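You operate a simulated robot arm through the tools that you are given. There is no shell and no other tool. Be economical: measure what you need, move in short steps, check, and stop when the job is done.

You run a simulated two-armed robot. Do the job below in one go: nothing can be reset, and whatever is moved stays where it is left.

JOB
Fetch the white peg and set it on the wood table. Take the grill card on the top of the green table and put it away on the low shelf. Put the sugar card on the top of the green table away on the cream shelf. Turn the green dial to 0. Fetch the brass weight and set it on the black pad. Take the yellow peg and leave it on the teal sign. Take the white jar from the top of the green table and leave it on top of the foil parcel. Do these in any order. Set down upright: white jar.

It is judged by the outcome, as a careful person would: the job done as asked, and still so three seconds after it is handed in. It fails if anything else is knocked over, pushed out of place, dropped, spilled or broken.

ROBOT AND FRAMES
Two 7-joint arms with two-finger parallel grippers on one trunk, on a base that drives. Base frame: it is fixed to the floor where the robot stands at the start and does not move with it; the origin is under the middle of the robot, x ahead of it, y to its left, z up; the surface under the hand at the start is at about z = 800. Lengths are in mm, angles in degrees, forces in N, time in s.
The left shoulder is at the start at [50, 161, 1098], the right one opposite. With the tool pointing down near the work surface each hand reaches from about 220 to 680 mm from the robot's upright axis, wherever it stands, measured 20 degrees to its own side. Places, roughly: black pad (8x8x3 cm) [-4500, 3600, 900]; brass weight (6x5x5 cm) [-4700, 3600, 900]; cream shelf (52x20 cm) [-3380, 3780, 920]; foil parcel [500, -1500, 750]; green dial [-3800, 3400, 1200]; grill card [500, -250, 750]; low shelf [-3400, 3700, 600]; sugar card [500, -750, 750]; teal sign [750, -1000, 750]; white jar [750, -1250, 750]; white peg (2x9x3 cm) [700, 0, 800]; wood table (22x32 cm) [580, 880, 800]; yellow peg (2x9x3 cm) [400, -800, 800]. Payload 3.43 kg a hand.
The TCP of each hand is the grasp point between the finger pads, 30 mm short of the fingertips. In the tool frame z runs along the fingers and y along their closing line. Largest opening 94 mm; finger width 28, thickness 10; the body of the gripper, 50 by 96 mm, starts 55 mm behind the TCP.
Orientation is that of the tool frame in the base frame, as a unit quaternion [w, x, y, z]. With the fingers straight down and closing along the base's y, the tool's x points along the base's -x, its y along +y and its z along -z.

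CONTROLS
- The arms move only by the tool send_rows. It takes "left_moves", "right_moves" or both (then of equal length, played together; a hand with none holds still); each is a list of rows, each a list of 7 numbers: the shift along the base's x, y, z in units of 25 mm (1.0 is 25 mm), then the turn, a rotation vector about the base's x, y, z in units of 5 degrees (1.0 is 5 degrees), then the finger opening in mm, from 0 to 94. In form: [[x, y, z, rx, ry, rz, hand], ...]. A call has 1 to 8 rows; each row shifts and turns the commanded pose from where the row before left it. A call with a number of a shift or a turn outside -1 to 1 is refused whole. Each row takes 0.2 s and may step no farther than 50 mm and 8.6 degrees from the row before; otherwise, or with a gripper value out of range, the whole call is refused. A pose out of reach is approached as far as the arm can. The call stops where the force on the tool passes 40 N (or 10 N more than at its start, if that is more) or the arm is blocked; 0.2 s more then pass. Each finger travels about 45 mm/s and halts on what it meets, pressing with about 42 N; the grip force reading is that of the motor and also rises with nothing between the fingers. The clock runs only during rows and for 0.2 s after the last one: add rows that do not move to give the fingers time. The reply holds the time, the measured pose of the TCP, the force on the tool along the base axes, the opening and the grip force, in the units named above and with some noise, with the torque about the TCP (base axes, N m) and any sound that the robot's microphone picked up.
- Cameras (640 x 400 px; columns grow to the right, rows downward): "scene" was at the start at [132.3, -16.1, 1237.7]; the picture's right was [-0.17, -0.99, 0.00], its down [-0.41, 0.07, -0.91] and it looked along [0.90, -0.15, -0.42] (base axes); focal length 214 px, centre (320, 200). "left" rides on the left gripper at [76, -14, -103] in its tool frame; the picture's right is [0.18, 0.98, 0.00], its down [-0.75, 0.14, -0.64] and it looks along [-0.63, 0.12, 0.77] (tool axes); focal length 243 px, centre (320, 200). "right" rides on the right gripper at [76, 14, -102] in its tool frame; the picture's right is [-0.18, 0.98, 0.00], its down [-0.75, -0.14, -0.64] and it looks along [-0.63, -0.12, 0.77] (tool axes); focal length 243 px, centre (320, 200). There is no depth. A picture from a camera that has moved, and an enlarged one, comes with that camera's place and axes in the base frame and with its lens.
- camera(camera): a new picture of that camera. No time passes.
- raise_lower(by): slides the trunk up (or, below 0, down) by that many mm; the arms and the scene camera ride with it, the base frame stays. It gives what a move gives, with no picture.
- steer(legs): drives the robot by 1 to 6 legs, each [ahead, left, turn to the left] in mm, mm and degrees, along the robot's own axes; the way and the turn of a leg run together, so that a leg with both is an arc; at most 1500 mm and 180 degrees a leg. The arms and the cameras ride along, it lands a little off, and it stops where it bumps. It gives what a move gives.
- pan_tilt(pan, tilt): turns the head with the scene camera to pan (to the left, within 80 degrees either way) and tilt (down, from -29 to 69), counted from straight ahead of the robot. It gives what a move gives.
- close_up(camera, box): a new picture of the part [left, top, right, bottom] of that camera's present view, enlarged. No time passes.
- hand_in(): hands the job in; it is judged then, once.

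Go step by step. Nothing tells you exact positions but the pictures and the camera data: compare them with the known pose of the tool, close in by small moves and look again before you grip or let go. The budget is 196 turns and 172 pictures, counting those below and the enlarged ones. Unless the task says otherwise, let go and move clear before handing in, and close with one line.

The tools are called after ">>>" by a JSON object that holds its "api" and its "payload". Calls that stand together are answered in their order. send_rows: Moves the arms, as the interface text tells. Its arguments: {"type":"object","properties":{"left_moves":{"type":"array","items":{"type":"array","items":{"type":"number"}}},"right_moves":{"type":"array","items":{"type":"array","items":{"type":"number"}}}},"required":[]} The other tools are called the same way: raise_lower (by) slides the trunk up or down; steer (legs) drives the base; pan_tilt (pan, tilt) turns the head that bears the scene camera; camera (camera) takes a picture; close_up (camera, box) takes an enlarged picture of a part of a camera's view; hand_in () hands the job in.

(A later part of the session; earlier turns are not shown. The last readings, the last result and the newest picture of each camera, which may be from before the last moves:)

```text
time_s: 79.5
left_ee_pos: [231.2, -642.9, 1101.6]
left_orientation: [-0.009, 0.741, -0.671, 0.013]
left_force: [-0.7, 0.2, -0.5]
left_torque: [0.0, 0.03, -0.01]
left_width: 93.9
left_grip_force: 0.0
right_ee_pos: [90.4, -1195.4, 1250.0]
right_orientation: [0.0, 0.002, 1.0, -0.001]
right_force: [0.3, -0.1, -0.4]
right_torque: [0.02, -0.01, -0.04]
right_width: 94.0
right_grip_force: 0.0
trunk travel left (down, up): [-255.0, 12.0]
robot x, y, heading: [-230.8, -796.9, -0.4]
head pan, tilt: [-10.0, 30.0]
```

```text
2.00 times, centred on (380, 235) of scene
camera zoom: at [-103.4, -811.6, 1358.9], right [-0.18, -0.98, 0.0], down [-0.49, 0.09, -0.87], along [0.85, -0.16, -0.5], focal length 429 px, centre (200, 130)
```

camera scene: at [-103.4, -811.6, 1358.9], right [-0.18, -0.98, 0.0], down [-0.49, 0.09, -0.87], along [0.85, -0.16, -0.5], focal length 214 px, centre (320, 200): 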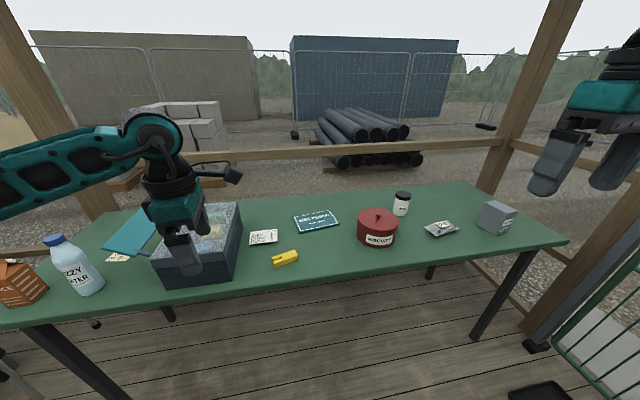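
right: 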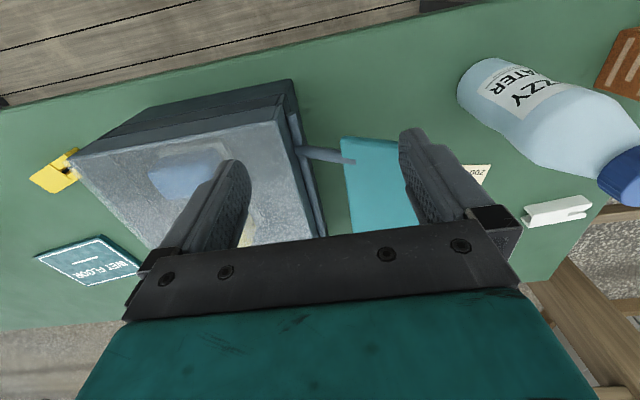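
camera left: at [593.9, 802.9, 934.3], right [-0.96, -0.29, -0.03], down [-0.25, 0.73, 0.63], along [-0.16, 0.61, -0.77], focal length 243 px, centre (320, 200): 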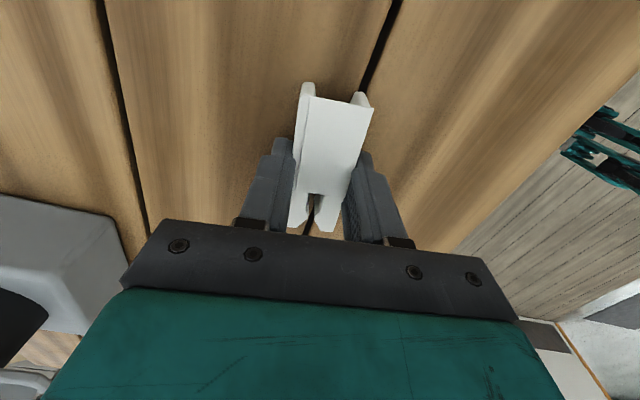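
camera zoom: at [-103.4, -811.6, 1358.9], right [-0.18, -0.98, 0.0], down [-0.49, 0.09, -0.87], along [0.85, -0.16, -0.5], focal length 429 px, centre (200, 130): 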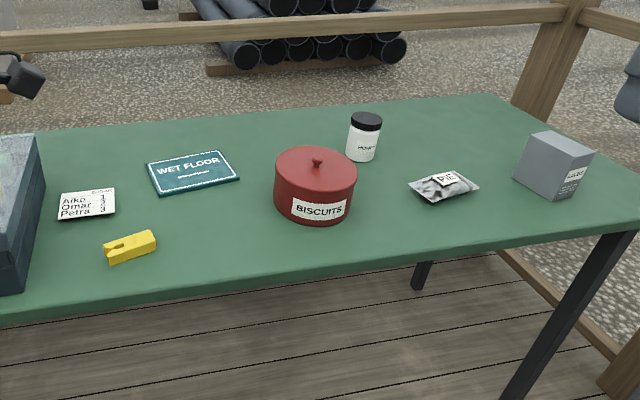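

Everything's visible: yellow peg ≈[448,-793], sign ≈[664,-938], jar ≈[645,-1335], foil "PIE" ≈[512,-1445], sugar card near [590,-760]. I'll move so the left hand sits above the yellow peg.

>>> {"api": "steer", "payload": {"legs": [[0, -150, 0], [205, 0, 0]]}}

>>> {"api": "send_rows", "payload": {"left_moves": [[0, 0, -1, 0, 0, 0, 94], [0, 0, -1, 0, 0, 0, 94], [0, 0, -1, 0, 0, 0, 94]]}}

>>> {"api": "camera", "payload": {"camera": "left"}}

>>> {"api": "pan_tilt", "payload": {"pan": 0, "tilt": 45}}

>>> {"api": "camera", "payload": {"camera": "scene"}}

```text
time_s: 82.6
left_ee_pos: [434.7, -796.8, 1101.0]
left_orientation: [-0.01, 0.74, -0.672, 0.012]
left_force: [0.1, -0.5, 0.4]
left_torque: [-0.01, 0.05, 0.0]
left_width: 94.0
left_grip_force: 0.1
right_ee_pos: [292.7, -1349.4, 1249.2]
right_orientation: [0.0, 0.005, 1.0, -0.001]
right_force: [0.4, 0.6, -0.4]
right_torque: [-0.01, 0.02, -0.01]
right_width: 94.1
right_grip_force: 0.0
trunk travel left (down, up): [-255.0, 12.0]
robot x, y, heading: [-31.3, -944.9, -0.6]
head pan, tilt: [-10.0, 30.0]
```

```text
time_s: 83.4
left_ee_pos: [433.8, -796.4, 1026.4]
left_orientation: [-0.011, 0.74, -0.672, 0.013]
left_force: [-0.7, 0.1, 0.5]
left_torque: [0.01, 0.03, -0.01]
left_width: 93.8
left_grip_force: 0.0
right_ee_pos: [291.8, -1348.0, 1250.9]
right_orientation: [0.0, 0.005, 1.0, 0.0]
right_force: [0.8, -1.2, 1.0]
right_torque: [0.01, -0.03, -0.02]
right_width: 93.8
right_grip_force: 0.1
trunk travel left (down, up): [-255.0, 12.0]
robot x, y, heading: [-31.7, -946.5, -0.6]
head pan, tilt: [-10.0, 30.0]
```

```text
144 pictures are left
camera left: at [452.6, -869.4, 1129.9], right [-0.96, -0.28, -0.03], down [-0.23, 0.74, 0.63], along [-0.15, 0.61, -0.77], focal length 243 px, centre (320, 200)
```

left: 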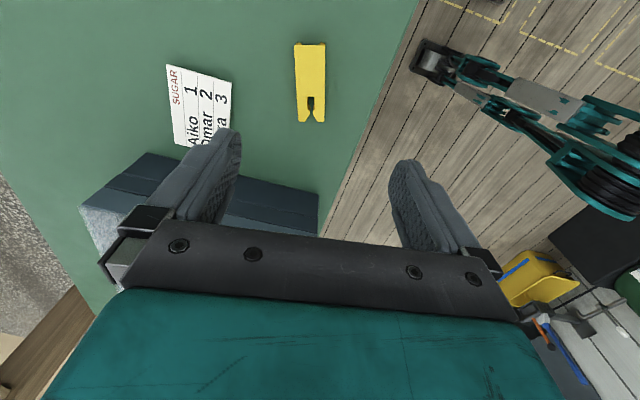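

```text
time_s: 84.2
left_ee_pos: [433.9, -796.7, 1027.7]
left_orientation: [-0.01, 0.74, -0.672, 0.012]
left_force: [0.0, 0.6, 0.0]
left_torque: [0.0, 0.02, 0.04]
left_width: 94.2
left_grip_force: 0.0
right_ee_pos: [292.6, -1349.1, 1250.0]
right_orientation: [0.0, 0.004, 1.0, 0.0]
right_force: [-0.1, -0.5, 0.0]
right_torque: [0.01, -0.02, -0.02]
right_width: 94.1
right_grip_force: 0.1
trunk travel left (down, up): [-255.0, 12.0]
robot x, y, heading: [-29.6, -946.3, -0.4]
head pan, tilt: [0.0, 45.0]
```

```text
143 pictures are left
camera scene: at [90.5, -948.0, 1336.4], right [-0.01, -1.0, 0.0], down [-0.71, 0.01, -0.71], along [0.71, -0.01, -0.71], focal length 214 px, centre (320, 200)
```

scene: 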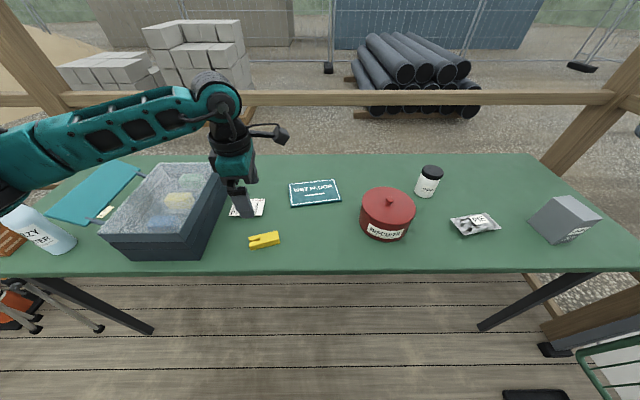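

>>> {"api": "send_rows", "payload": {"left_moves": [[0.6, 0.3, -1, 0, 0, 0.8, 94], [0, 0, -1, 0, 0, 0.8, 94], [0, 0, -1, 0, 0, 0, 94], [0, 0, -1, 0, 0, 0, 94], [0, 0, -1, 0, 0, 0, 94]]}}

>>> {"api": "camera", "payload": {"camera": "left"}}

```text
time_s: 85.4
left_ee_pos: [448.3, -789.2, 901.3]
left_orientation: [-0.011, 0.785, -0.62, 0.012]
left_force: [-0.3, 0.6, -0.5]
left_torque: [0.01, 0.0, 0.01]
left_width: 93.9
left_grip_force: 0.0
right_ee_pos: [292.7, -1348.2, 1251.1]
right_orientation: [0.0, 0.004, 1.0, 0.0]
right_force: [0.2, 0.4, 1.0]
right_torque: [0.0, 0.02, -0.04]
right_width: 93.9
right_grip_force: 0.0
trunk travel left (down, up): [-255.0, 12.0]
robot x, y, heading: [-32.1, -944.4, -0.7]
head pan, tilt: [0.0, 45.0]
```

```text
142 pictures are left
camera left: at [478.4, -859.7, 1004.4], right [-0.91, -0.41, -0.03], down [-0.33, 0.7, 0.63], along [-0.24, 0.59, -0.77], focal length 243 px, centre (320, 200)
```

left: 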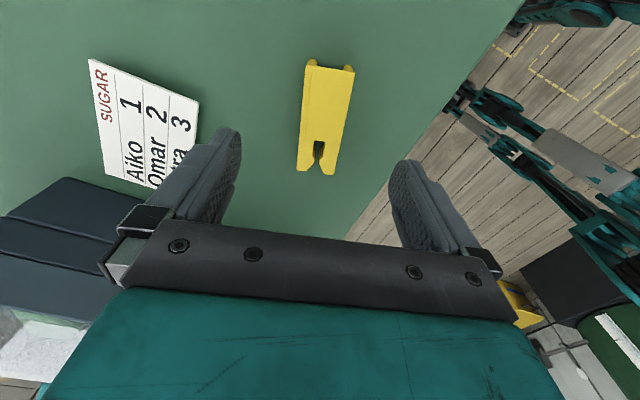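

Well aligned; narrow the opening slightly to keep clear of the sugar card, descend and grip.

>>> {"api": "send_rows", "payload": {"left_moves": [[0, 0, -1, 0, 0, 0, 75], [0, 0, -1, 0, 0, 0, 75], [0, 0, -0.72, 0, 0, 0, 75], [0, 0, 0, 0, 0, 0, 0], [0, 0, 0, 0, 0, 0, 0], [0, 0, 0, 0, 0, 0, 0], [0, 0, 0, 0, 0, 0, 0], [0, 0, 0, 0, 0, 0, 0]]}}

>>> {"api": "camera", "payload": {"camera": "left"}}

```text
time_s: 87.2
left_ee_pos: [449.5, -790.3, 832.7]
left_orientation: [-0.01, 0.786, -0.619, 0.012]
left_force: [0.5, -0.9, 0.0]
left_torque: [-0.02, -0.03, 0.02]
left_width: 32.9
left_grip_force: 41.9
right_ee_pos: [292.1, -1349.4, 1251.3]
right_orientation: [0.0, 0.004, 1.0, 0.0]
right_force: [0.4, -0.3, 0.3]
right_torque: [-0.02, -0.01, 0.0]
right_width: 94.0
right_grip_force: 0.2
trunk travel left (down, up): [-255.0, 12.0]
robot x, y, heading: [-31.3, -948.6, -0.5]
head pan, tilt: [0.0, 45.0]
```

```text
141 pictures are left
camera left: at [478.2, -860.2, 936.2], right [-0.91, -0.41, -0.03], down [-0.33, 0.7, 0.63], along [-0.24, 0.59, -0.77], focal length 243 px, centre (320, 200)
```

left: 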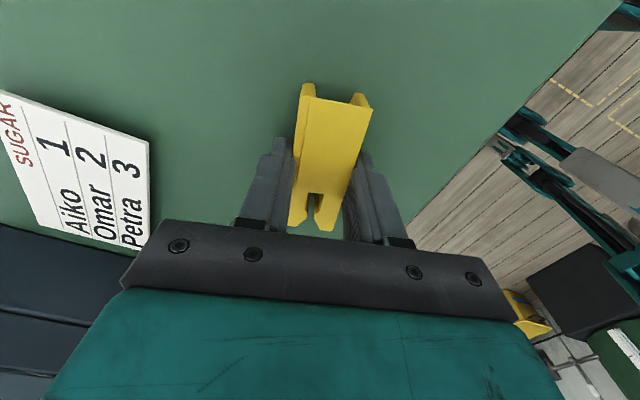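

Gripped. Lift, drive right and a bit forward, then move over the sign.

>>> {"api": "send_rows", "payload": {"left_moves": [[0, 0, 1, 0, 0, 0, 0], [0, 0, 1, 0, 0, 0, 0], [0, 0, 1, 0, 0, 0, 0], [0, 0, 1, 0, 0, 0, 0], [0, 0, 1, 0, 0, 0, 0], [0, 0, 1, 0, 0, 0, 0], [0, 0, 1, 0, 0, 0, 0], [0, 0, 1, 0, 0, 0, 0]]}}

>>> {"api": "steer", "payload": {"legs": [[0, -165, 0], [48, 0, 0]]}}

>>> {"api": "send_rows", "payload": {"left_moves": [[1, 0, 0, 0, 0, 0, 0], [1, 0, 0, 0, 0, 0, 0], [1, 0, 0, 0, 0, 0, 0], [1, 0, 0, 0, 0, 0, 0], [1, 0, -0.5, 0, 0, 0, 0], [1, 0, -0.5, 0, 0, 0, 0]]}}

>>> {"api": "camera", "payload": {"camera": "left"}}

```text
time_s: 89.0
left_ee_pos: [450.4, -788.3, 1032.8]
left_orientation: [-0.011, 0.785, -0.619, 0.013]
left_force: [0.3, 0.7, 0.4]
left_torque: [0.02, 0.0, 0.02]
left_width: 32.7
left_grip_force: 42.5
right_ee_pos: [290.7, -1349.2, 1250.5]
right_orientation: [0.0, 0.005, 1.0, 0.0]
right_force: [0.4, 0.0, 0.2]
right_torque: [0.01, -0.01, -0.01]
right_width: 94.0
right_grip_force: 0.1
trunk travel left (down, up): [-255.0, 12.0]
robot x, y, heading: [-33.1, -947.8, -0.5]
head pan, tilt: [0.0, 45.0]
```

```text
time_s: 91.6
left_ee_pos: [497.2, -955.0, 1032.1]
left_orientation: [-0.011, 0.785, -0.619, 0.011]
left_force: [0.3, -0.4, -1.4]
left_torque: [0.02, 0.01, 0.0]
left_width: 32.9
left_grip_force: 41.6
right_ee_pos: [339.1, -1516.0, 1250.3]
right_orientation: [0.0, 0.004, 1.0, 0.0]
right_force: [1.1, 0.5, -0.2]
right_torque: [0.01, 0.03, -0.04]
right_width: 94.0
right_grip_force: 0.1
trunk travel left (down, up): [-255.0, 12.0]
robot x, y, heading: [12.6, -1115.2, -0.7]
head pan, tilt: [0.0, 45.0]
```

```text
time_s: 93.0
left_ee_pos: [647.3, -955.9, 1005.5]
left_orientation: [-0.011, 0.784, -0.62, 0.012]
left_force: [0.7, 0.2, 0.1]
left_torque: [-0.01, 0.02, 0.0]
left_width: 32.9
left_grip_force: 42.0
right_ee_pos: [338.5, -1516.1, 1249.3]
right_orientation: [0.0, 0.005, 1.0, 0.0]
right_force: [-0.2, 0.2, -1.0]
right_torque: [-0.03, -0.01, -0.05]
right_width: 94.1
right_grip_force: 0.0
trunk travel left (down, up): [-255.0, 12.0]
robot x, y, heading: [16.4, -1115.9, -0.4]
head pan, tilt: [0.0, 45.0]
```

```text
140 pictures are left
camera left: at [676.3, -1026.4, 1108.6], right [-0.91, -0.41, -0.03], down [-0.33, 0.7, 0.63], along [-0.24, 0.59, -0.77], focal length 243 px, centre (320, 200)
```

left: 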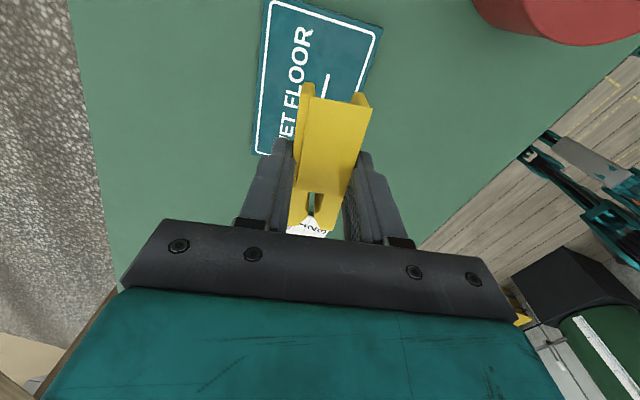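

Sign centre ≈[658,-927], parallel to the peg. Shift and lower.

>>> {"api": "send_rows", "payload": {"left_moves": [[0.45, 0.6, -1, 0, 0, 0, 0], [0, 0.55, -1, 0, 0, 0, 0], [0, 0, -1, 0, 0, 0, 0], [0, 0, -1, 0, 0, 0, 0], [0, 0, -1, 0, 0, 0, 0], [0, 0, -1, 0, 0, 0, 0]]}}

>>> {"api": "camera", "payload": {"camera": "left"}}

>>> {"api": "camera", "payload": {"camera": "scene"}}

```text
time_s: 94.4
left_ee_pos: [643.3, -925.2, 858.6]
left_orientation: [-0.011, 0.785, -0.619, 0.012]
left_force: [-0.3, 0.1, 0.2]
left_torque: [-0.02, 0.04, -0.03]
left_width: 32.6
left_grip_force: 42.1
left hand out of reach, approached as far as the arm can: row 5, 6
right_ee_pos: [338.3, -1515.5, 1250.8]
right_orientation: [0.0, 0.004, 1.0, 0.0]
right_force: [0.3, -0.1, -0.5]
right_torque: [-0.01, 0.02, 0.02]
right_width: 93.9
right_grip_force: 0.1
trunk travel left (down, up): [-255.0, 12.0]
robot x, y, heading: [13.5, -1114.2, -0.4]
head pan, tilt: [0.0, 45.0]
```

```text
139 pictures are left
camera left: at [671.8, -995.1, 961.3], right [-0.91, -0.41, -0.03], down [-0.33, 0.7, 0.63], along [-0.24, 0.59, -0.77], focal length 243 px, centre (320, 200)
```

left: 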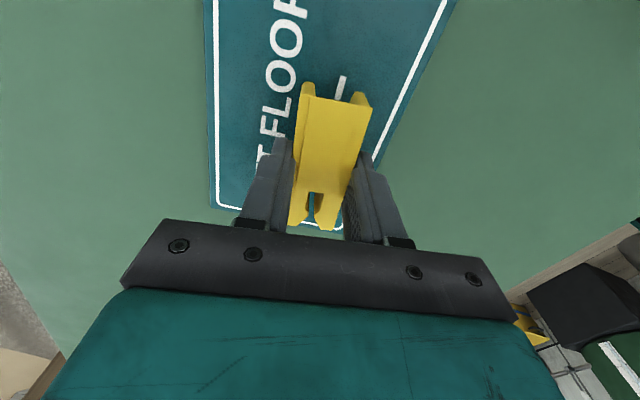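

```text
138 pictures are left
camera scene: at [137.1, -1115.0, 1336.4], right [-0.01, -1.0, 0.0], down [-0.71, 0.01, -0.71], along [0.71, -0.01, -0.71], focal length 214 px, centre (320, 200)
```

scene: 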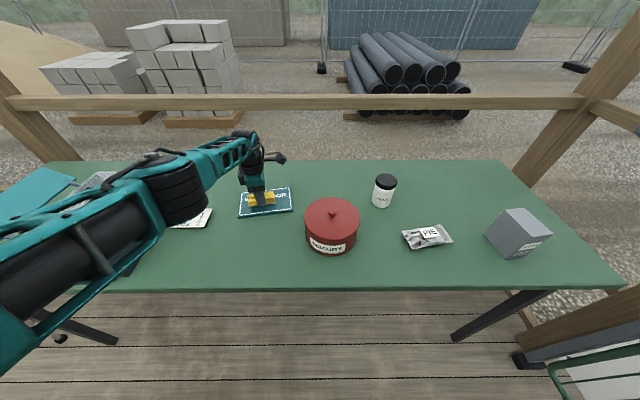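

At the reach limit with the trunk high; raise the hand, lower the trunk and redo.

>>> {"api": "send_rows", "payload": {"left_moves": [[0, 0, 1, 0, 0, 0, 0], [0, 0, 1, 0, 0, 0, 0], [0, 0, 1, 0, 0, 0, 0], [0, 0, 1, 0, 0, 0, 0], [0, 0, 1, 0, 0, 0, 0]]}}

>>> {"api": "raise_lower", "payload": {"by": -110}}

>>> {"api": "send_rows", "payload": {"left_moves": [[0.6, -0.3, 0, 0, 0, 0, 0], [0, 0, -0.3, 0, 0, 0, 0]]}}

```text
time_s: 95.6
left_ee_pos: [642.9, -925.8, 982.7]
left_orientation: [-0.011, 0.785, -0.619, 0.013]
left_force: [0.4, -0.3, 0.4]
left_torque: [0.01, -0.01, 0.01]
left_width: 32.8
left_grip_force: 41.9
right_ee_pos: [338.4, -1516.6, 1249.9]
right_orientation: [0.002, 0.004, 1.0, 0.0]
right_force: [-0.3, 0.1, -0.1]
right_torque: [0.01, -0.01, 0.01]
right_width: 94.1
right_grip_force: 0.0
trunk travel left (down, up): [-255.0, 12.0]
robot x, y, heading: [13.0, -1112.3, -0.5]
head pan, tilt: [0.0, 45.0]
```

```text
time_s: 97.0
left_ee_pos: [642.2, -925.9, 872.5]
left_orientation: [-0.01, 0.785, -0.62, 0.012]
left_force: [-0.2, -0.8, -0.4]
left_torque: [-0.03, 0.0, -0.01]
left_width: 32.9
left_grip_force: 42.1
right_ee_pos: [338.8, -1517.2, 1140.0]
right_orientation: [0.001, 0.004, 1.0, -0.001]
right_force: [-0.8, -0.1, 0.0]
right_torque: [0.01, -0.02, -0.01]
right_width: 93.7
right_grip_force: 0.0
trunk travel left (down, up): [-145.0, 122.0]
robot x, y, heading: [16.3, -1112.2, -0.5]
head pan, tilt: [0.0, 45.0]
```

```text
time_s: 97.6
left_ee_pos: [657.8, -932.6, 864.7]
left_orientation: [-0.01, 0.785, -0.619, 0.012]
left_force: [0.2, 0.3, -0.3]
left_torque: [-0.03, -0.03, -0.02]
left_width: 32.7
left_grip_force: 42.1
right_ee_pos: [338.8, -1515.4, 1140.3]
right_orientation: [0.0, 0.005, 1.0, 0.0]
right_force: [0.3, 0.5, -0.1]
right_torque: [-0.01, -0.01, -0.04]
right_width: 94.1
right_grip_force: 0.0
trunk travel left (down, up): [-145.0, 122.0]
robot x, y, heading: [12.9, -1114.1, -0.6]
head pan, tilt: [0.0, 45.0]
```

Now lower gently to contact.

>>> {"api": "send_rows", "payload": {"left_moves": [[0, 0, -0.5, 0, 0, 0, 0], [0, 0, -0.2, 0, 0, 0, 0], [0, 0, -0.15, 0, 0, 0, 0], [0, 0, 0, 0, 0, 0, 0]]}}

>>> {"api": "camera", "payload": {"camera": "left"}}

```text
time_s: 98.6
left_ee_pos: [657.7, -932.7, 843.5]
left_orientation: [-0.011, 0.785, -0.619, 0.013]
left_force: [0.6, 0.0, 0.9]
left_torque: [0.03, 0.01, -0.03]
left_width: 32.9
left_grip_force: 41.5
right_ee_pos: [337.5, -1516.9, 1140.6]
right_orientation: [0.0, 0.004, 1.0, 0.0]
right_force: [0.6, -0.2, 0.0]
right_torque: [0.02, 0.0, 0.0]
right_width: 94.0
right_grip_force: 0.1
trunk travel left (down, up): [-145.0, 122.0]
robot x, y, heading: [12.0, -1114.0, -0.5]
head pan, tilt: [0.0, 45.0]
```

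```text
137 pictures are left
camera left: at [686.2, -1003.3, 946.2], right [-0.91, -0.41, -0.03], down [-0.33, 0.7, 0.63], along [-0.24, 0.59, -0.77], focal length 243 px, centre (320, 200)
```

left: 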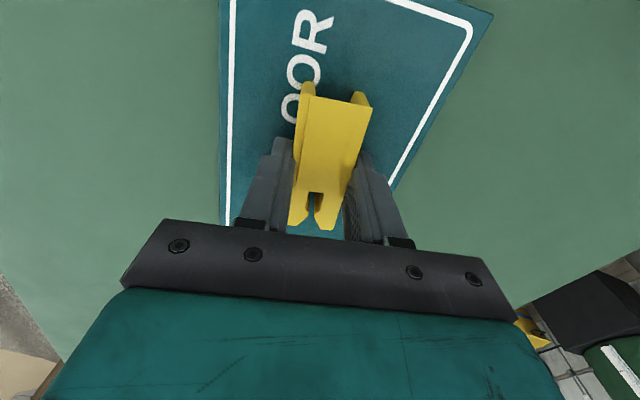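

>>> {"api": "send_rows", "payload": {"left_moves": [[0, 0, -0.12, 0, 0, 0, 0], [0, 0, -0.12, 0, 0, 0, 0], [0, 0, 0, 0, 0, 0, 0]]}}

```text
time_s: 99.4
left_ee_pos: [656.9, -932.0, 843.4]
left_orientation: [-0.013, 0.785, -0.619, 0.016]
left_force: [3.5, 1.1, 26.5]
left_torque: [0.24, 0.4, -0.04]
left_width: 33.0
left_grip_force: 41.6
right_ee_pos: [336.1, -1517.2, 1140.9]
right_orientation: [0.001, 0.003, 1.0, 0.0]
right_force: [-0.1, 0.0, 0.0]
right_torque: [0.02, -0.01, -0.01]
right_width: 94.1
right_grip_force: 0.0
trunk travel left (down, up): [-145.0, 122.0]
robot x, y, heading: [16.9, -1113.5, -0.7]
head pan, tilt: [0.0, 45.0]
```

Contact made. Relieve, release and lift.

>>> {"api": "send_rows", "payload": {"left_moves": [[0, 0, 0.15, 0, 0, 0, 0], [0, 0, 0, 0, 0, 0, 50], [0, 0, 0, 0, 0, 0, 50], [0, 0, 0, 0, 0, 0, 50], [0, 0, 0.5, 0, 0, 0, 50], [0, 0, 1, 0, 0, 0, 50], [0, 0, 1, 0, 0, 0, 50], [0, 0, 1, 0, 0, 0, 50]]}}

>>> {"api": "send_rows", "payload": {"left_moves": [[0, 0, 1, 0, 0, 0, 94], [0, 0, 1, 0, 0, 0, 94], [0, 0, 1, 0, 0, 0, 94], [-1, 0, 1, 0, 0, -1, 94], [-1, 0, 1, 0, 0, -1, 94], [-1, 0, 0, 0, 0, -1, 94], [-1, 0, 0, 0, 0, -1, 94], [-1, 0, 0, 0, 0, -1, 94]], "right_moves": [[1, 0.5, -0.5, 0, 0, 0, 94], [1, 0.5, -0.5, 0, 0, 0, 94], [1, 0.5, -0.5, 0, 0, 0, 94], [1, 0.5, -0.5, 0, 0, 0, 94], [1, 1, 0, 0, 0, 0, 94], [1, 1, 0, 0, 0, 0, 94], [1, 1, 0, 0, 0, 0, 94], [1, 1, 0, 0, 0, 0, 94]]}}

>>> {"api": "camera", "payload": {"camera": "scene"}}

>>> {"api": "camera", "payload": {"camera": "right"}}

```text
time_s: 101.2
left_ee_pos: [658.8, -932.2, 930.1]
left_orientation: [-0.011, 0.785, -0.619, 0.012]
left_force: [-0.1, -0.4, 0.0]
left_torque: [0.0, -0.01, -0.01]
left_width: 50.0
left_grip_force: 0.0
right_ee_pos: [337.9, -1516.1, 1140.8]
right_orientation: [0.0, 0.004, 1.0, 0.0]
right_force: [0.3, 0.2, -0.2]
right_torque: [-0.01, 0.02, 0.0]
right_width: 94.0
right_grip_force: 0.0
trunk travel left (down, up): [-145.0, 122.0]
robot x, y, heading: [10.5, -1113.0, -0.4]
head pan, tilt: [0.0, 45.0]
```

```text
time_s: 103.0
left_ee_pos: [531.2, -932.9, 1052.3]
left_orientation: [0.008, -0.632, 0.774, -0.014]
left_force: [0.0, -0.5, 0.9]
left_torque: [0.02, -0.03, 0.0]
left_width: 93.9
left_grip_force: 0.2
right_ee_pos: [539.0, -1365.6, 1090.1]
right_orientation: [-0.001, 0.004, 1.0, -0.001]
right_force: [-0.6, 0.5, 0.4]
right_torque: [0.04, 0.02, 0.0]
right_width: 94.1
right_grip_force: 0.1
trunk travel left (down, up): [-145.0, 122.0]
robot x, y, heading: [12.7, -1113.1, -0.7]
head pan, tilt: [0.0, 45.0]
```

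```text
136 pictures are left
camera scene: at [137.5, -1115.5, 1226.3], right [-0.01, -1.0, 0.0], down [-0.71, 0.01, -0.71], along [0.71, -0.01, -0.71], focal length 214 px, centre (320, 200)
```

scene: 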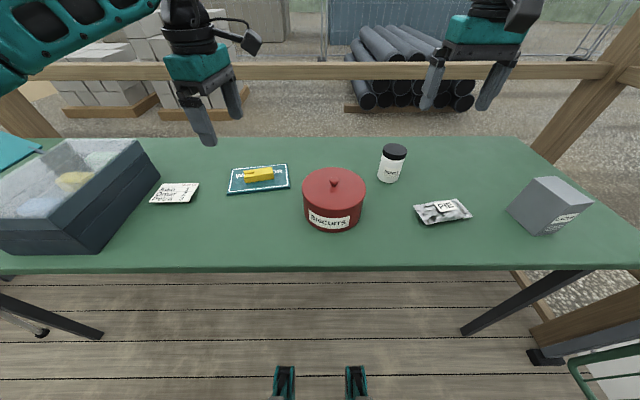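

```text
135 pictures are left
camera right: at [464.5, -1351.5, 1191.7], right [0.19, 0.98, 0.0], down [0.75, -0.15, 0.64], along [0.63, -0.12, -0.77], focal length 243 px, centre (320, 200)
```

right: 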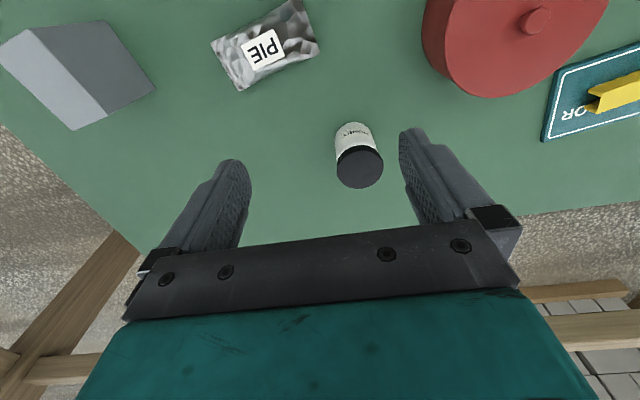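

Yellow peg rests on the sign. Jar lid top ≈[658,-1330,895], about 65 mm wide; move right hand above it.

>>> {"api": "send_rows", "payload": {"right_moves": [[1, 0.3, 0, 0, 0, 0, 94], [1, 0.3, 0, 0, 0, 0, 94], [1, 0.3, 0, 0, 0, 0, 94], [1, 0.3, -0.5, 0, 0, 0, 94], [0.75, 0.2, -1, 0, 0, 0, 94], [0, 0, -1, 0, 0, 0, 94], [0, 0, -1, 0, 0, 0, 94]]}}

>>> {"api": "camera", "payload": {"camera": "right"}}

>>> {"api": "camera", "payload": {"camera": "scene"}}

```text
time_s: 104.6
left_ee_pos: [531.9, -932.6, 1053.1]
left_orientation: [0.008, -0.633, 0.774, -0.015]
left_force: [0.2, -0.2, -0.2]
left_torque: [0.02, 0.0, 0.01]
left_width: 94.0
left_grip_force: 0.1
right_ee_pos: [571.5, -1368.2, 993.7]
right_orientation: [0.001, 0.005, 1.0, 0.001]
right_force: [0.7, 0.8, -0.5]
right_torque: [-0.03, 0.06, -0.02]
right_width: 94.0
right_grip_force: 0.0
right hand out of reach, approached as far as the arm can: row 1, 2, 3, 4, 5
trunk travel left (down, up): [-145.0, 122.0]
robot x, y, heading: [14.5, -1115.3, -0.5]
head pan, tilt: [0.0, 45.0]
```

```text
134 pictures are left
camera right: at [495.9, -1353.2, 1095.9], right [0.19, 0.98, 0.0], down [0.75, -0.15, 0.64], along [0.63, -0.12, -0.76], focal length 243 px, centre (320, 200)
```

right: 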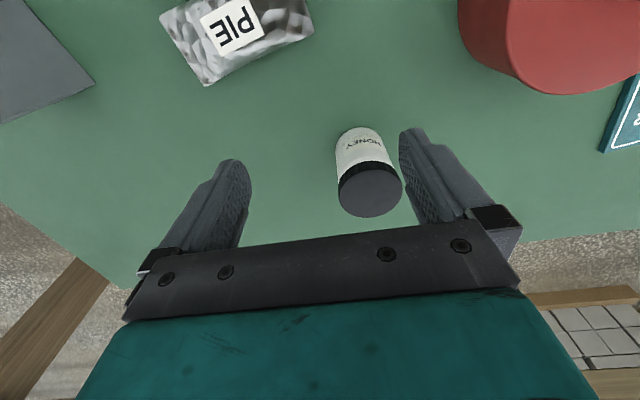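

```text
133 pictures are left
camera scene: at [137.1, -1115.6, 1226.4], right [-0.01, -1.0, 0.0], down [-0.71, 0.01, -0.71], along [0.71, -0.01, -0.71], focal length 214 px, centre (320, 200)
```

scene: 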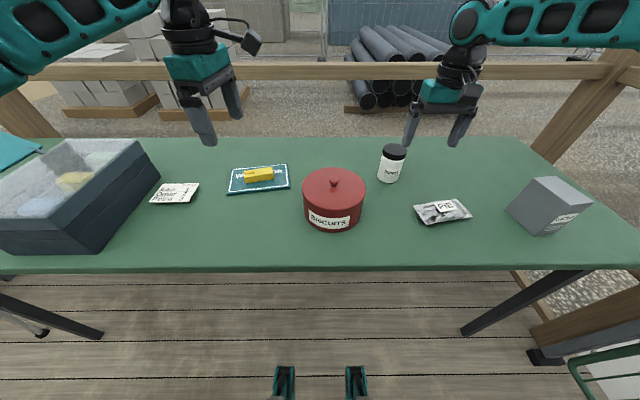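

>>> {"api": "send_rows", "payload": {"right_moves": [[1, 0.5, 0, 0, 0, 0, 94], [1, 0.5, 0, 0, 0, 0, 94], [1, 0.5, 0, 0, 0, 0, 94], [0.5, 0, 0, 0, 0, 0, 94], [0, 0, -0.4, 0, 0, 0, 94]]}}

>>> {"api": "camera", "payload": {"camera": "right"}}

```text
time_s: 105.8
left_ee_pos: [531.8, -931.5, 1052.8]
left_orientation: [0.006, -0.633, 0.774, -0.014]
left_force: [-0.2, 0.5, -0.5]
left_torque: [0.02, -0.06, 0.0]
left_width: 93.9
left_grip_force: 0.0
right_ee_pos: [572.0, -1370.2, 989.0]
right_orientation: [0.0, 0.005, 1.0, 0.0]
right_force: [0.3, -0.2, -0.2]
right_torque: [-0.03, 0.0, 0.0]
right_width: 94.0
right_grip_force: 0.1
right hand out of reach, approached as far as the arm can: row 1, 2, 3, 4
trunk travel left (down, up): [-145.0, 122.0]
robot x, y, heading: [13.3, -1111.9, -0.5]
head pan, tilt: [0.0, 45.0]
```

```text
132 pictures are left
camera right: at [497.0, -1357.3, 1091.1], right [0.19, 0.98, 0.0], down [0.75, -0.15, 0.64], along [0.63, -0.12, -0.77], focal length 243 px, centre (320, 200)
```

right: 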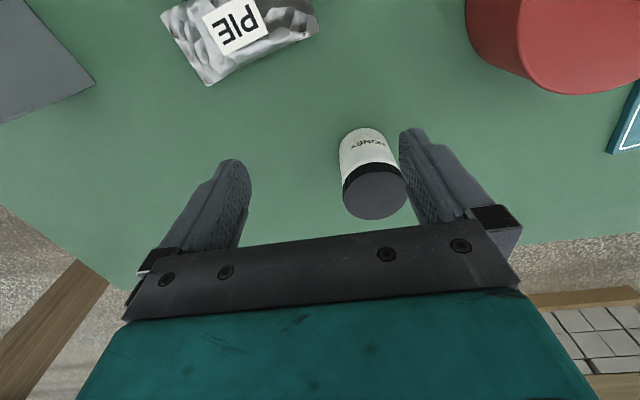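

Same effect: raise trunk and drive forward 50 mm so the right hand can reach over the jar.

>>> {"api": "raise_lower", "payload": {"by": 90}}

>>> {"api": "steer", "payload": {"legs": [[50, 0, 0]]}}

>>> {"api": "send_rows", "payload": {"right_moves": [[0.5, 0.5, -0.7, 0, 0, 0, 94], [0.5, 0.5, -0.7, 0, 0, 0, 94], [0.5, 0.5, -0.7, 0, 0, 0, 94], [0, 0, -0.7, 0, 0, 0, 94], [0, 0, -0.7, 0, 0, 0, 94]]}}

>>> {"api": "camera", "payload": {"camera": "right"}}

```text
time_s: 107.1
left_ee_pos: [533.5, -931.3, 1142.2]
left_orientation: [0.007, -0.632, 0.775, -0.014]
left_force: [-0.8, -0.4, -0.1]
left_torque: [0.04, 0.03, 0.03]
left_width: 94.2
left_grip_force: 0.0
right_ee_pos: [572.1, -1372.9, 1078.2]
right_orientation: [0.0, 0.005, 1.0, 0.0]
right_force: [1.2, 0.0, 0.2]
right_torque: [-0.01, -0.01, -0.01]
right_width: 93.8
right_grip_force: 0.1
trunk travel left (down, up): [-235.0, 32.0]
robot x, y, heading: [16.4, -1114.1, -0.1]
head pan, tilt: [0.0, 45.0]
```

```text
time_s: 108.0
left_ee_pos: [580.1, -931.9, 1143.4]
left_orientation: [0.007, -0.632, 0.774, -0.015]
left_force: [0.4, -0.4, -0.4]
left_torque: [-0.05, 0.02, 0.0]
left_width: 94.1
left_grip_force: 0.0
right_ee_pos: [621.5, -1371.9, 1078.6]
right_orientation: [0.001, 0.004, 1.0, 0.0]
right_force: [0.3, -0.7, -0.5]
right_torque: [-0.01, 0.04, -0.02]
right_width: 93.8
right_grip_force: 0.1
trunk travel left (down, up): [-235.0, 32.0]
robot x, y, heading: [61.1, -1112.7, -0.3]
head pan, tilt: [0.0, 45.0]
```

```text
time_s: 109.2
left_ee_pos: [580.2, -931.8, 1142.7]
left_orientation: [0.007, -0.633, 0.774, -0.014]
left_force: [0.1, -0.3, -0.1]
left_torque: [-0.01, 0.02, -0.01]
left_width: 93.9
left_grip_force: 0.2
right_ee_pos: [597.2, -1364.9, 1007.0]
right_orientation: [0.002, 0.004, 1.0, 0.001]
right_force: [0.0, -1.3, -0.1]
right_torque: [-0.01, -0.01, -0.01]
right_width: 93.9
right_grip_force: 0.1
right hand out of reach, approached as far as the arm can: row 1, 2, 3, 4, 5
trunk travel left (down, up): [-235.0, 32.0]
robot x, y, heading: [64.4, -1116.6, -0.5]
head pan, tilt: [0.0, 45.0]
```

```text
131 pictures are left
camera right: at [522.3, -1350.8, 1108.3], right [0.19, 0.98, 0.0], down [0.75, -0.15, 0.64], along [0.63, -0.12, -0.76], focal length 243 px, centre (320, 200)
```

right: 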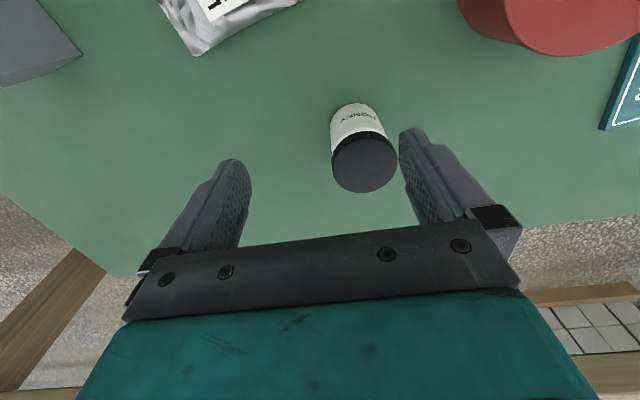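

The right wrist seems limited at this twist; mirror of left suggests turning negative. Jar is round, so any twist works.

>>> {"api": "send_rows", "payload": {"right_moves": [[0, 0, 0, 0, 0, -1, 94], [0, 0, 0, 0, 0, -1, 94], [0, 0, 0, 0, 0, -1, 94], [0, 0, 0, 0, 0, -1, 94], [0, 0, 0, 0, 0, -1, 94], [0, 0, 0, 0, 0, -1, 94], [0, 0, 0, 0, 0, -1, 94], [0, 0, 0, 0, 0, -1, 94]]}}

>>> {"api": "send_rows", "payload": {"right_moves": [[0.5, 0.5, 0, 0, 0, -1, 94], [0.5, 0.5, 0, 0, 0, -1, 94], [0.5, 0.4, 0, 0, 0, -1, 94], [0.5, 0, 0, 0, 0, -1, 94], [0.5, 0, 0, 0, 0, 0, 94]]}}

>>> {"api": "camera", "payload": {"camera": "right"}}

```text
time_s: 111.0
left_ee_pos: [579.5, -932.4, 1143.5]
left_orientation: [0.009, -0.632, 0.774, -0.014]
left_force: [-1.0, 0.9, 0.7]
left_torque: [0.01, -0.02, 0.02]
left_width: 94.0
left_grip_force: 0.0
right_ee_pos: [599.0, -1365.1, 1007.7]
right_orientation: [0.0, 0.347, 0.938, 0.0]
right_force: [-0.4, 0.6, -0.3]
right_torque: [0.01, 0.0, 0.02]
right_width: 93.8
right_grip_force: 0.0
trunk travel left (down, up): [-235.0, 32.0]
robot x, y, heading: [63.9, -1112.8, -0.7]
head pan, tilt: [0.0, 45.0]
```

```text
time_s: 112.2
left_ee_pos: [579.4, -933.0, 1143.5]
left_orientation: [0.008, -0.633, 0.774, -0.015]
left_force: [0.1, -0.2, -0.3]
left_torque: [0.0, -0.01, 0.01]
left_width: 93.9
left_grip_force: 0.0
right_ee_pos: [604.4, -1362.1, 1029.3]
right_orientation: [0.002, 0.504, 0.863, 0.001]
right_force: [0.3, 0.2, 0.0]
right_torque: [-0.03, -0.03, 0.0]
right_width: 94.0
right_grip_force: 0.1
right hand out of reach, approached as far as the arm can: row 1, 2, 3, 4, 5
trunk travel left (down, up): [-235.0, 32.0]
robot x, y, heading: [57.3, -1111.9, -0.2]
head pan, tilt: [0.0, 45.0]
```

```text
130 pictures are left
camera right: at [580.0, -1289.6, 1131.1], right [0.95, 0.32, 0.0], down [0.25, -0.73, 0.64], along [0.21, -0.61, -0.77], focal length 243 px, centre (320, 200)
```

right: 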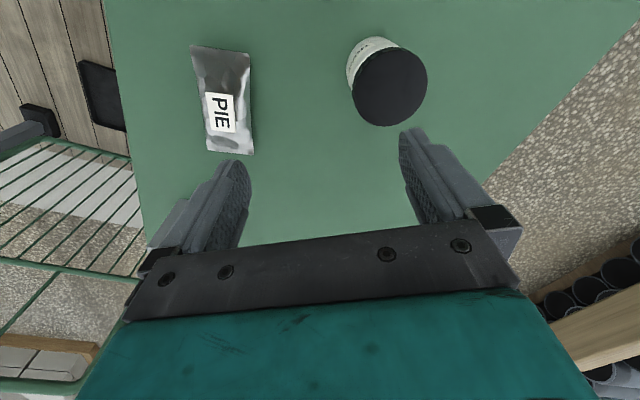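

>>> {"api": "pan_tilt", "payload": {"pan": -35, "tilt": 15}}

>>> {"api": "camera", "payload": {"camera": "scene"}}

```text
time_s: 113.2
left_ee_pos: [579.9, -933.2, 1143.9]
left_orientation: [0.008, -0.633, 0.774, -0.013]
left_force: [-0.9, -0.2, -0.6]
left_torque: [0.01, 0.0, -0.01]
left_width: 94.2
left_grip_force: 0.1
right_ee_pos: [604.8, -1363.1, 1029.6]
right_orientation: [0.001, 0.504, 0.863, 0.0]
right_force: [-0.3, -0.1, 0.5]
right_torque: [0.01, 0.0, 0.0]
right_width: 93.9
right_grip_force: 0.1
trunk travel left (down, up): [-235.0, 32.0]
robot x, y, heading: [60.0, -1114.3, -0.2]
head pan, tilt: [-35.0, 15.0]
```

```text
129 pictures are left
camera scene: at [179.9, -1169.4, 1363.1], right [-0.58, -0.81, 0.0], down [-0.21, 0.15, -0.97], along [0.79, -0.56, -0.26], focal length 214 px, centre (320, 200)
```

scene: 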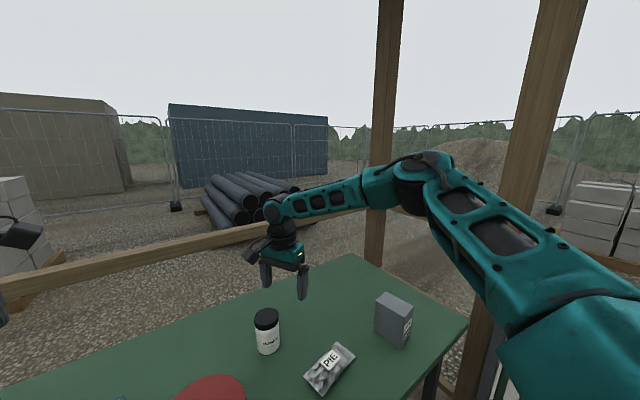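

The right arm is stuck in an elbow-out posture. I'll use the left arm for the jar: retract the right hand, shift right and turn -20°.

>>> {"api": "send_rows", "payload": {"right_moves": [[-1, 0, 0.5, 0, 0, 0, 94], [-1, 0, 0.5, 0, 0, 0, 94], [-1, 0, 0.5, 0, 0, 0, 94], [-1, 0, 0.5, 0, 0, 0, 94], [-1, 0, 0.5, 0, 0, 0, 94], [-1, 0, 0.5, 0, 0, 0, 94], [-1, 0, 0.5, 0, 0, 0, 94], [-1, 0, 0, 0, 0, 0, 94]]}}

>>> {"api": "steer", "payload": {"legs": [[-40, 0, 0], [0, -215, 0], [0, 0, -20]]}}

>>> {"api": "camera", "payload": {"camera": "left"}}

```text
time_s: 115.0
left_ee_pos: [578.6, -933.0, 1144.5]
left_orientation: [0.008, -0.633, 0.774, -0.015]
left_force: [0.6, 0.1, -0.5]
left_torque: [0.01, 0.02, 0.0]
left_width: 94.0
left_grip_force: 0.0
right_ee_pos: [404.2, -1364.8, 1117.2]
right_orientation: [0.001, 0.504, 0.864, 0.0]
right_force: [-0.8, 0.1, -0.3]
right_torque: [-0.01, -0.01, 0.01]
right_width: 94.0
right_grip_force: 0.0
trunk travel left (down, up): [-235.0, 32.0]
robot x, y, heading: [65.7, -1116.8, -0.5]
head pan, tilt: [-35.0, 15.0]
```

```text
time_s: 119.1
left_ee_pos: [569.4, -1333.9, 1143.4]
left_orientation: [0.005, -0.49, 0.872, -0.016]
left_force: [-0.4, -0.2, 0.0]
left_torque: [0.02, -0.04, 0.0]
left_width: 93.9
left_grip_force: 0.1
right_ee_pos: [258.8, -1679.3, 1116.7]
right_orientation: [0.001, 0.645, 0.765, 0.0]
right_force: [0.2, -0.3, -0.6]
right_torque: [-0.01, -0.01, -0.01]
right_width: 94.1
right_grip_force: 0.1
trunk travel left (down, up): [-235.0, 32.0]
robot x, y, heading: [23.9, -1328.7, -20.3]
head pan, tilt: [-35.0, 15.0]
```

```text
128 pictures are left
camera left: at [540.0, -1403.2, 1246.9], right [-0.94, 0.35, -0.03], down [0.26, 0.73, 0.63], along [0.25, 0.58, -0.77], focal length 243 px, centre (320, 200)
```

left: 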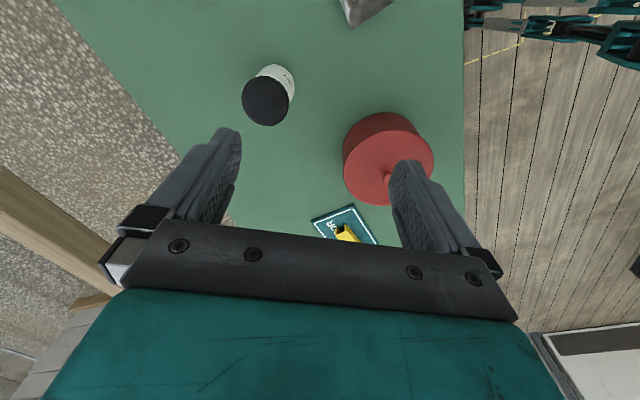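

Jar at ≈[661,-1331]. Move over it.

>>> {"api": "send_rows", "payload": {"left_moves": [[0.7, 0, -0.9, 0, 0, 0, 94], [0.7, 0, -0.9, 0, 0, 0, 94], [0.7, 0, -0.9, 0, 0, 0, 94], [0.7, 0, -0.9, 0, 0, 0, 94], [0.7, 0, -0.9, 0, 0, 0, 94], [0.2, 0, -0.9, 0, 0, 0, 94]]}}

>>> {"api": "camera", "payload": {"camera": "left"}}

```text
time_s: 120.5
left_ee_pos: [661.7, -1332.0, 1008.8]
left_orientation: [0.004, -0.489, 0.872, -0.016]
left_force: [1.0, -0.1, -0.6]
left_torque: [0.02, 0.0, -0.01]
left_width: 94.3
left_grip_force: 0.0
right_ee_pos: [259.1, -1680.0, 1116.3]
right_orientation: [0.0, 0.645, 0.764, 0.0]
right_force: [-0.2, -0.4, 0.3]
right_torque: [0.0, 0.0, -0.01]
right_width: 93.9
right_grip_force: 0.1
trunk travel left (down, up): [-235.0, 32.0]
robot x, y, heading: [20.2, -1329.1, -20.3]
head pan, tilt: [-35.0, 15.0]
```

```text
127 pictures are left
camera left: at [632.7, -1402.8, 1112.3], right [-0.93, 0.35, -0.03], down [0.26, 0.73, 0.63], along [0.25, 0.58, -0.77], focal length 243 px, centre (320, 200)
```

left: 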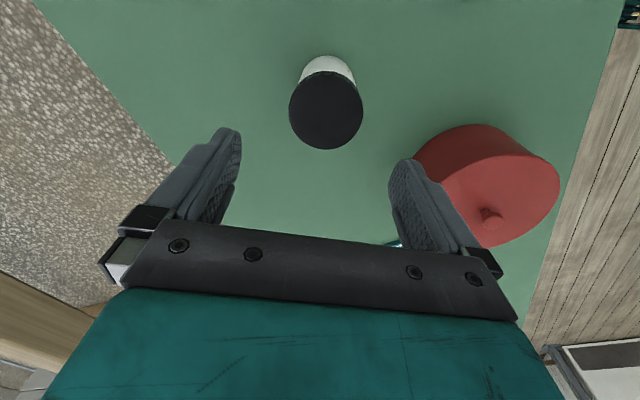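

>>> {"api": "raise_lower", "payload": {"by": -60}}

>>> {"api": "send_rows", "payload": {"left_moves": [[-0.05, -0.2, 0, 0, 0, 0, 94], [0, 0, -0.5, 0, 0, 0, 94]]}}

>>> {"api": "camera", "payload": {"camera": "left"}}

```text
time_s: 121.5
left_ee_pos: [662.0, -1332.9, 949.5]
left_orientation: [0.005, -0.49, 0.871, -0.016]
left_force: [1.0, 0.2, 0.5]
left_torque: [0.04, 0.0, -0.03]
left_width: 94.1
left_grip_force: 0.0
right_ee_pos: [258.5, -1678.7, 1055.9]
right_orientation: [0.001, 0.645, 0.765, 0.0]
right_force: [-0.7, -0.6, -0.3]
right_torque: [-0.03, 0.02, 0.02]
right_width: 94.1
right_grip_force: 0.1
trunk travel left (down, up): [-175.0, 92.0]
robot x, y, heading: [18.4, -1330.2, -20.4]
head pan, tilt: [-35.0, 15.0]
```

```text
time_s: 122.1
left_ee_pos: [661.0, -1338.7, 936.8]
left_orientation: [0.005, -0.49, 0.871, -0.014]
left_force: [-0.4, -0.6, 0.5]
left_torque: [0.01, -0.01, 0.0]
left_width: 93.7
left_grip_force: 0.0
right_ee_pos: [259.2, -1679.7, 1056.7]
right_orientation: [0.0, 0.644, 0.765, 0.0]
right_force: [0.1, -0.4, 0.5]
right_torque: [0.01, 0.01, 0.0]
right_width: 94.1
right_grip_force: 0.1
trunk travel left (down, up): [-175.0, 92.0]
robot x, y, heading: [19.9, -1328.2, -20.1]
head pan, tilt: [-35.0, 15.0]
```

```text
126 pictures are left
camera left: at [631.4, -1407.7, 1040.6], right [-0.94, 0.35, -0.03], down [0.26, 0.73, 0.63], along [0.25, 0.58, -0.77], focal length 243 px, centre (320, 200)
```

left: 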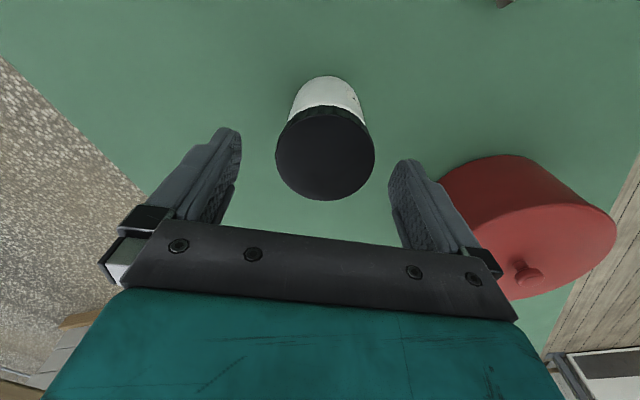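

Centered. Descend and grip.

>>> {"api": "send_rows", "payload": {"left_moves": [[0, 0, -1, 0, 0, 0, 94], [0, 0, -1, 0, 0, 0, 94], [0, 0, -0.9, 0, 0, 0, 94], [0, 0, 0, 0, 0, 0, 40], [0, 0, 0, 0, 0, 0, 40], [0, 0, 0, 0, 0, 0, 40], [0, 0, 0, 0, 0, 0, 40], [0, 0, 0, 0, 0, 0, 40]]}}

>>> {"api": "camera", "payload": {"camera": "left"}}

```text
time_s: 123.9
left_ee_pos: [660.7, -1338.0, 863.6]
left_orientation: [0.005, -0.49, 0.871, -0.016]
left_force: [0.3, -0.3, -0.1]
left_torque: [-0.01, 0.07, 0.0]
left_width: 66.9
left_grip_force: 41.8
right_ee_pos: [258.4, -1678.8, 1056.2]
right_orientation: [0.0, 0.645, 0.764, -0.001]
right_force: [1.2, 0.4, -0.3]
right_torque: [0.01, 0.0, 0.0]
right_width: 93.9
right_grip_force: 0.1
trunk travel left (down, up): [-175.0, 92.0]
robot x, y, heading: [23.1, -1331.4, -20.2]
head pan, tilt: [-35.0, 15.0]
```

```text
125 pictures are left
camera left: at [631.4, -1408.3, 966.4], right [-0.94, 0.35, -0.03], down [0.26, 0.73, 0.63], along [0.25, 0.58, -0.77], focal length 243 px, centre (320, 200)
```

left: 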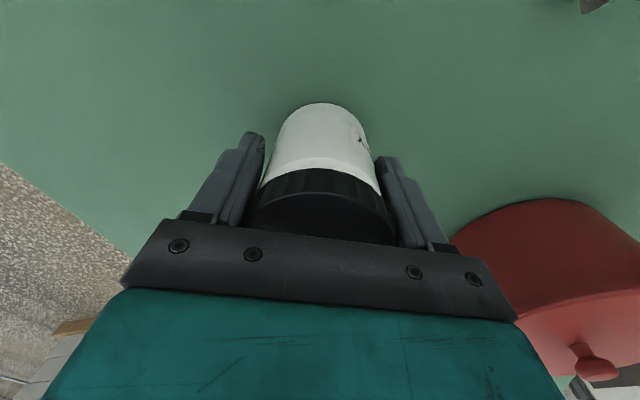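

Jar gripped. Lift and head toward the foil parcel.

>>> {"api": "send_rows", "payload": {"left_moves": [[0, 0, 1, 0, 0, 0, 40], [0, 0, 1, 0, 0, 0, 40], [0, 0, 1, 0, 0, 0, 40], [0, 0, 1, 0, 0, 0, 40], [-0.5, 0, 1, 0, 0, 0, 40], [-0.8, 0, 0.6, 0, 0, 0, 40], [-0.8, 0, 0, 0, 0, 0, 40], [-0.8, 0, 0, 0, 0, 0, 40]]}}

>>> {"api": "pan_tilt", "payload": {"pan": 5, "tilt": 45}}

>>> {"api": "camera", "payload": {"camera": "left"}}

>>> {"api": "camera", "payload": {"camera": "scene"}}

```text
time_s: 125.7
left_ee_pos: [589.5, -1338.7, 1003.2]
left_orientation: [0.006, -0.49, 0.871, -0.015]
left_force: [-0.4, 0.7, -3.5]
left_torque: [-0.02, 0.04, 0.0]
left_width: 66.5
left_grip_force: 42.3
right_ee_pos: [259.1, -1678.9, 1056.9]
right_orientation: [0.001, 0.645, 0.764, 0.0]
right_force: [-0.2, 0.0, 0.0]
right_torque: [-0.02, -0.05, 0.01]
right_width: 93.9
right_grip_force: 0.1
trunk travel left (down, up): [-175.0, 92.0]
robot x, y, heading: [20.1, -1327.8, -20.2]
head pan, tilt: [-35.0, 15.0]
```

```text
time_s: 126.8
left_ee_pos: [590.2, -1338.8, 1004.2]
left_orientation: [0.004, -0.489, 0.872, -0.015]
left_force: [0.5, 0.1, -2.5]
left_torque: [-0.06, 0.0, 0.01]
left_width: 66.6
left_grip_force: 41.8
right_ee_pos: [257.2, -1679.3, 1056.7]
right_orientation: [0.001, 0.645, 0.764, -0.001]
right_force: [0.8, 0.2, 0.2]
right_torque: [-0.01, 0.02, 0.01]
right_width: 94.1
right_grip_force: 0.0
trunk travel left (down, up): [-175.0, 92.0]
robot x, y, heading: [21.6, -1325.8, -20.3]
head pan, tilt: [5.0, 45.0]
```

```text
124 pictures are left
camera left: at [559.4, -1408.3, 1107.2], right [-0.94, 0.35, -0.03], down [0.26, 0.73, 0.63], along [0.25, 0.58, -0.77], focal length 243 px, centre (320, 200)
```

left: 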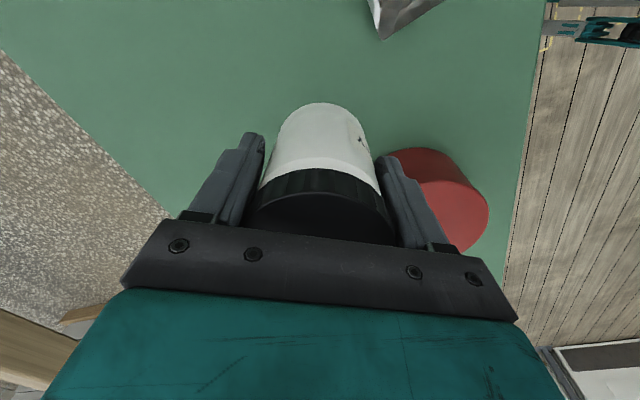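

```text
123 pictures are left
camera scene: at [138.8, -1364.7, 1256.4], right [-0.27, -0.96, 0.0], down [-0.68, 0.19, -0.71], along [0.68, -0.19, -0.71], focal length 214 px, centre (320, 200)
```

scene: 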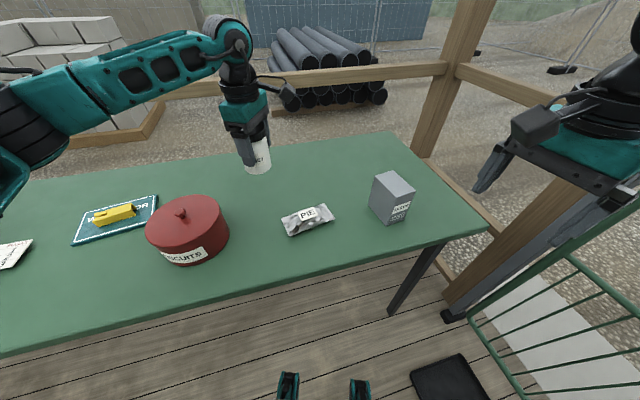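

>>> {"api": "close_up", "payload": {"camera": "scene", "box": [260, 180, 360, 250]}}

```text
5.71 times, centred on (310, 215) of scene
camera zoom: at [138.8, -1364.7, 1256.4], right [-0.27, -0.96, 0.0], down [-0.68, 0.19, -0.71], along [0.68, -0.19, -0.71], focal length 1226 px, centre (377, 114)
```

zoom: 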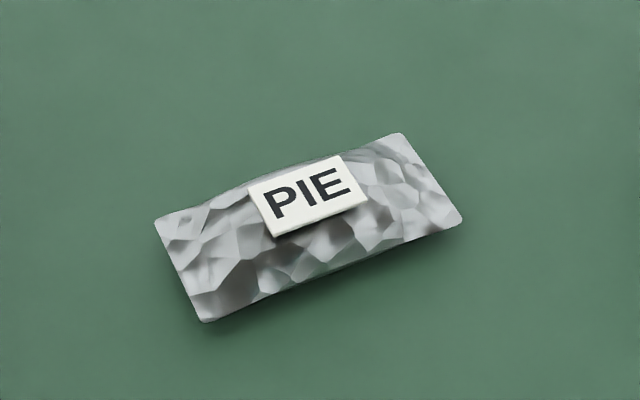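

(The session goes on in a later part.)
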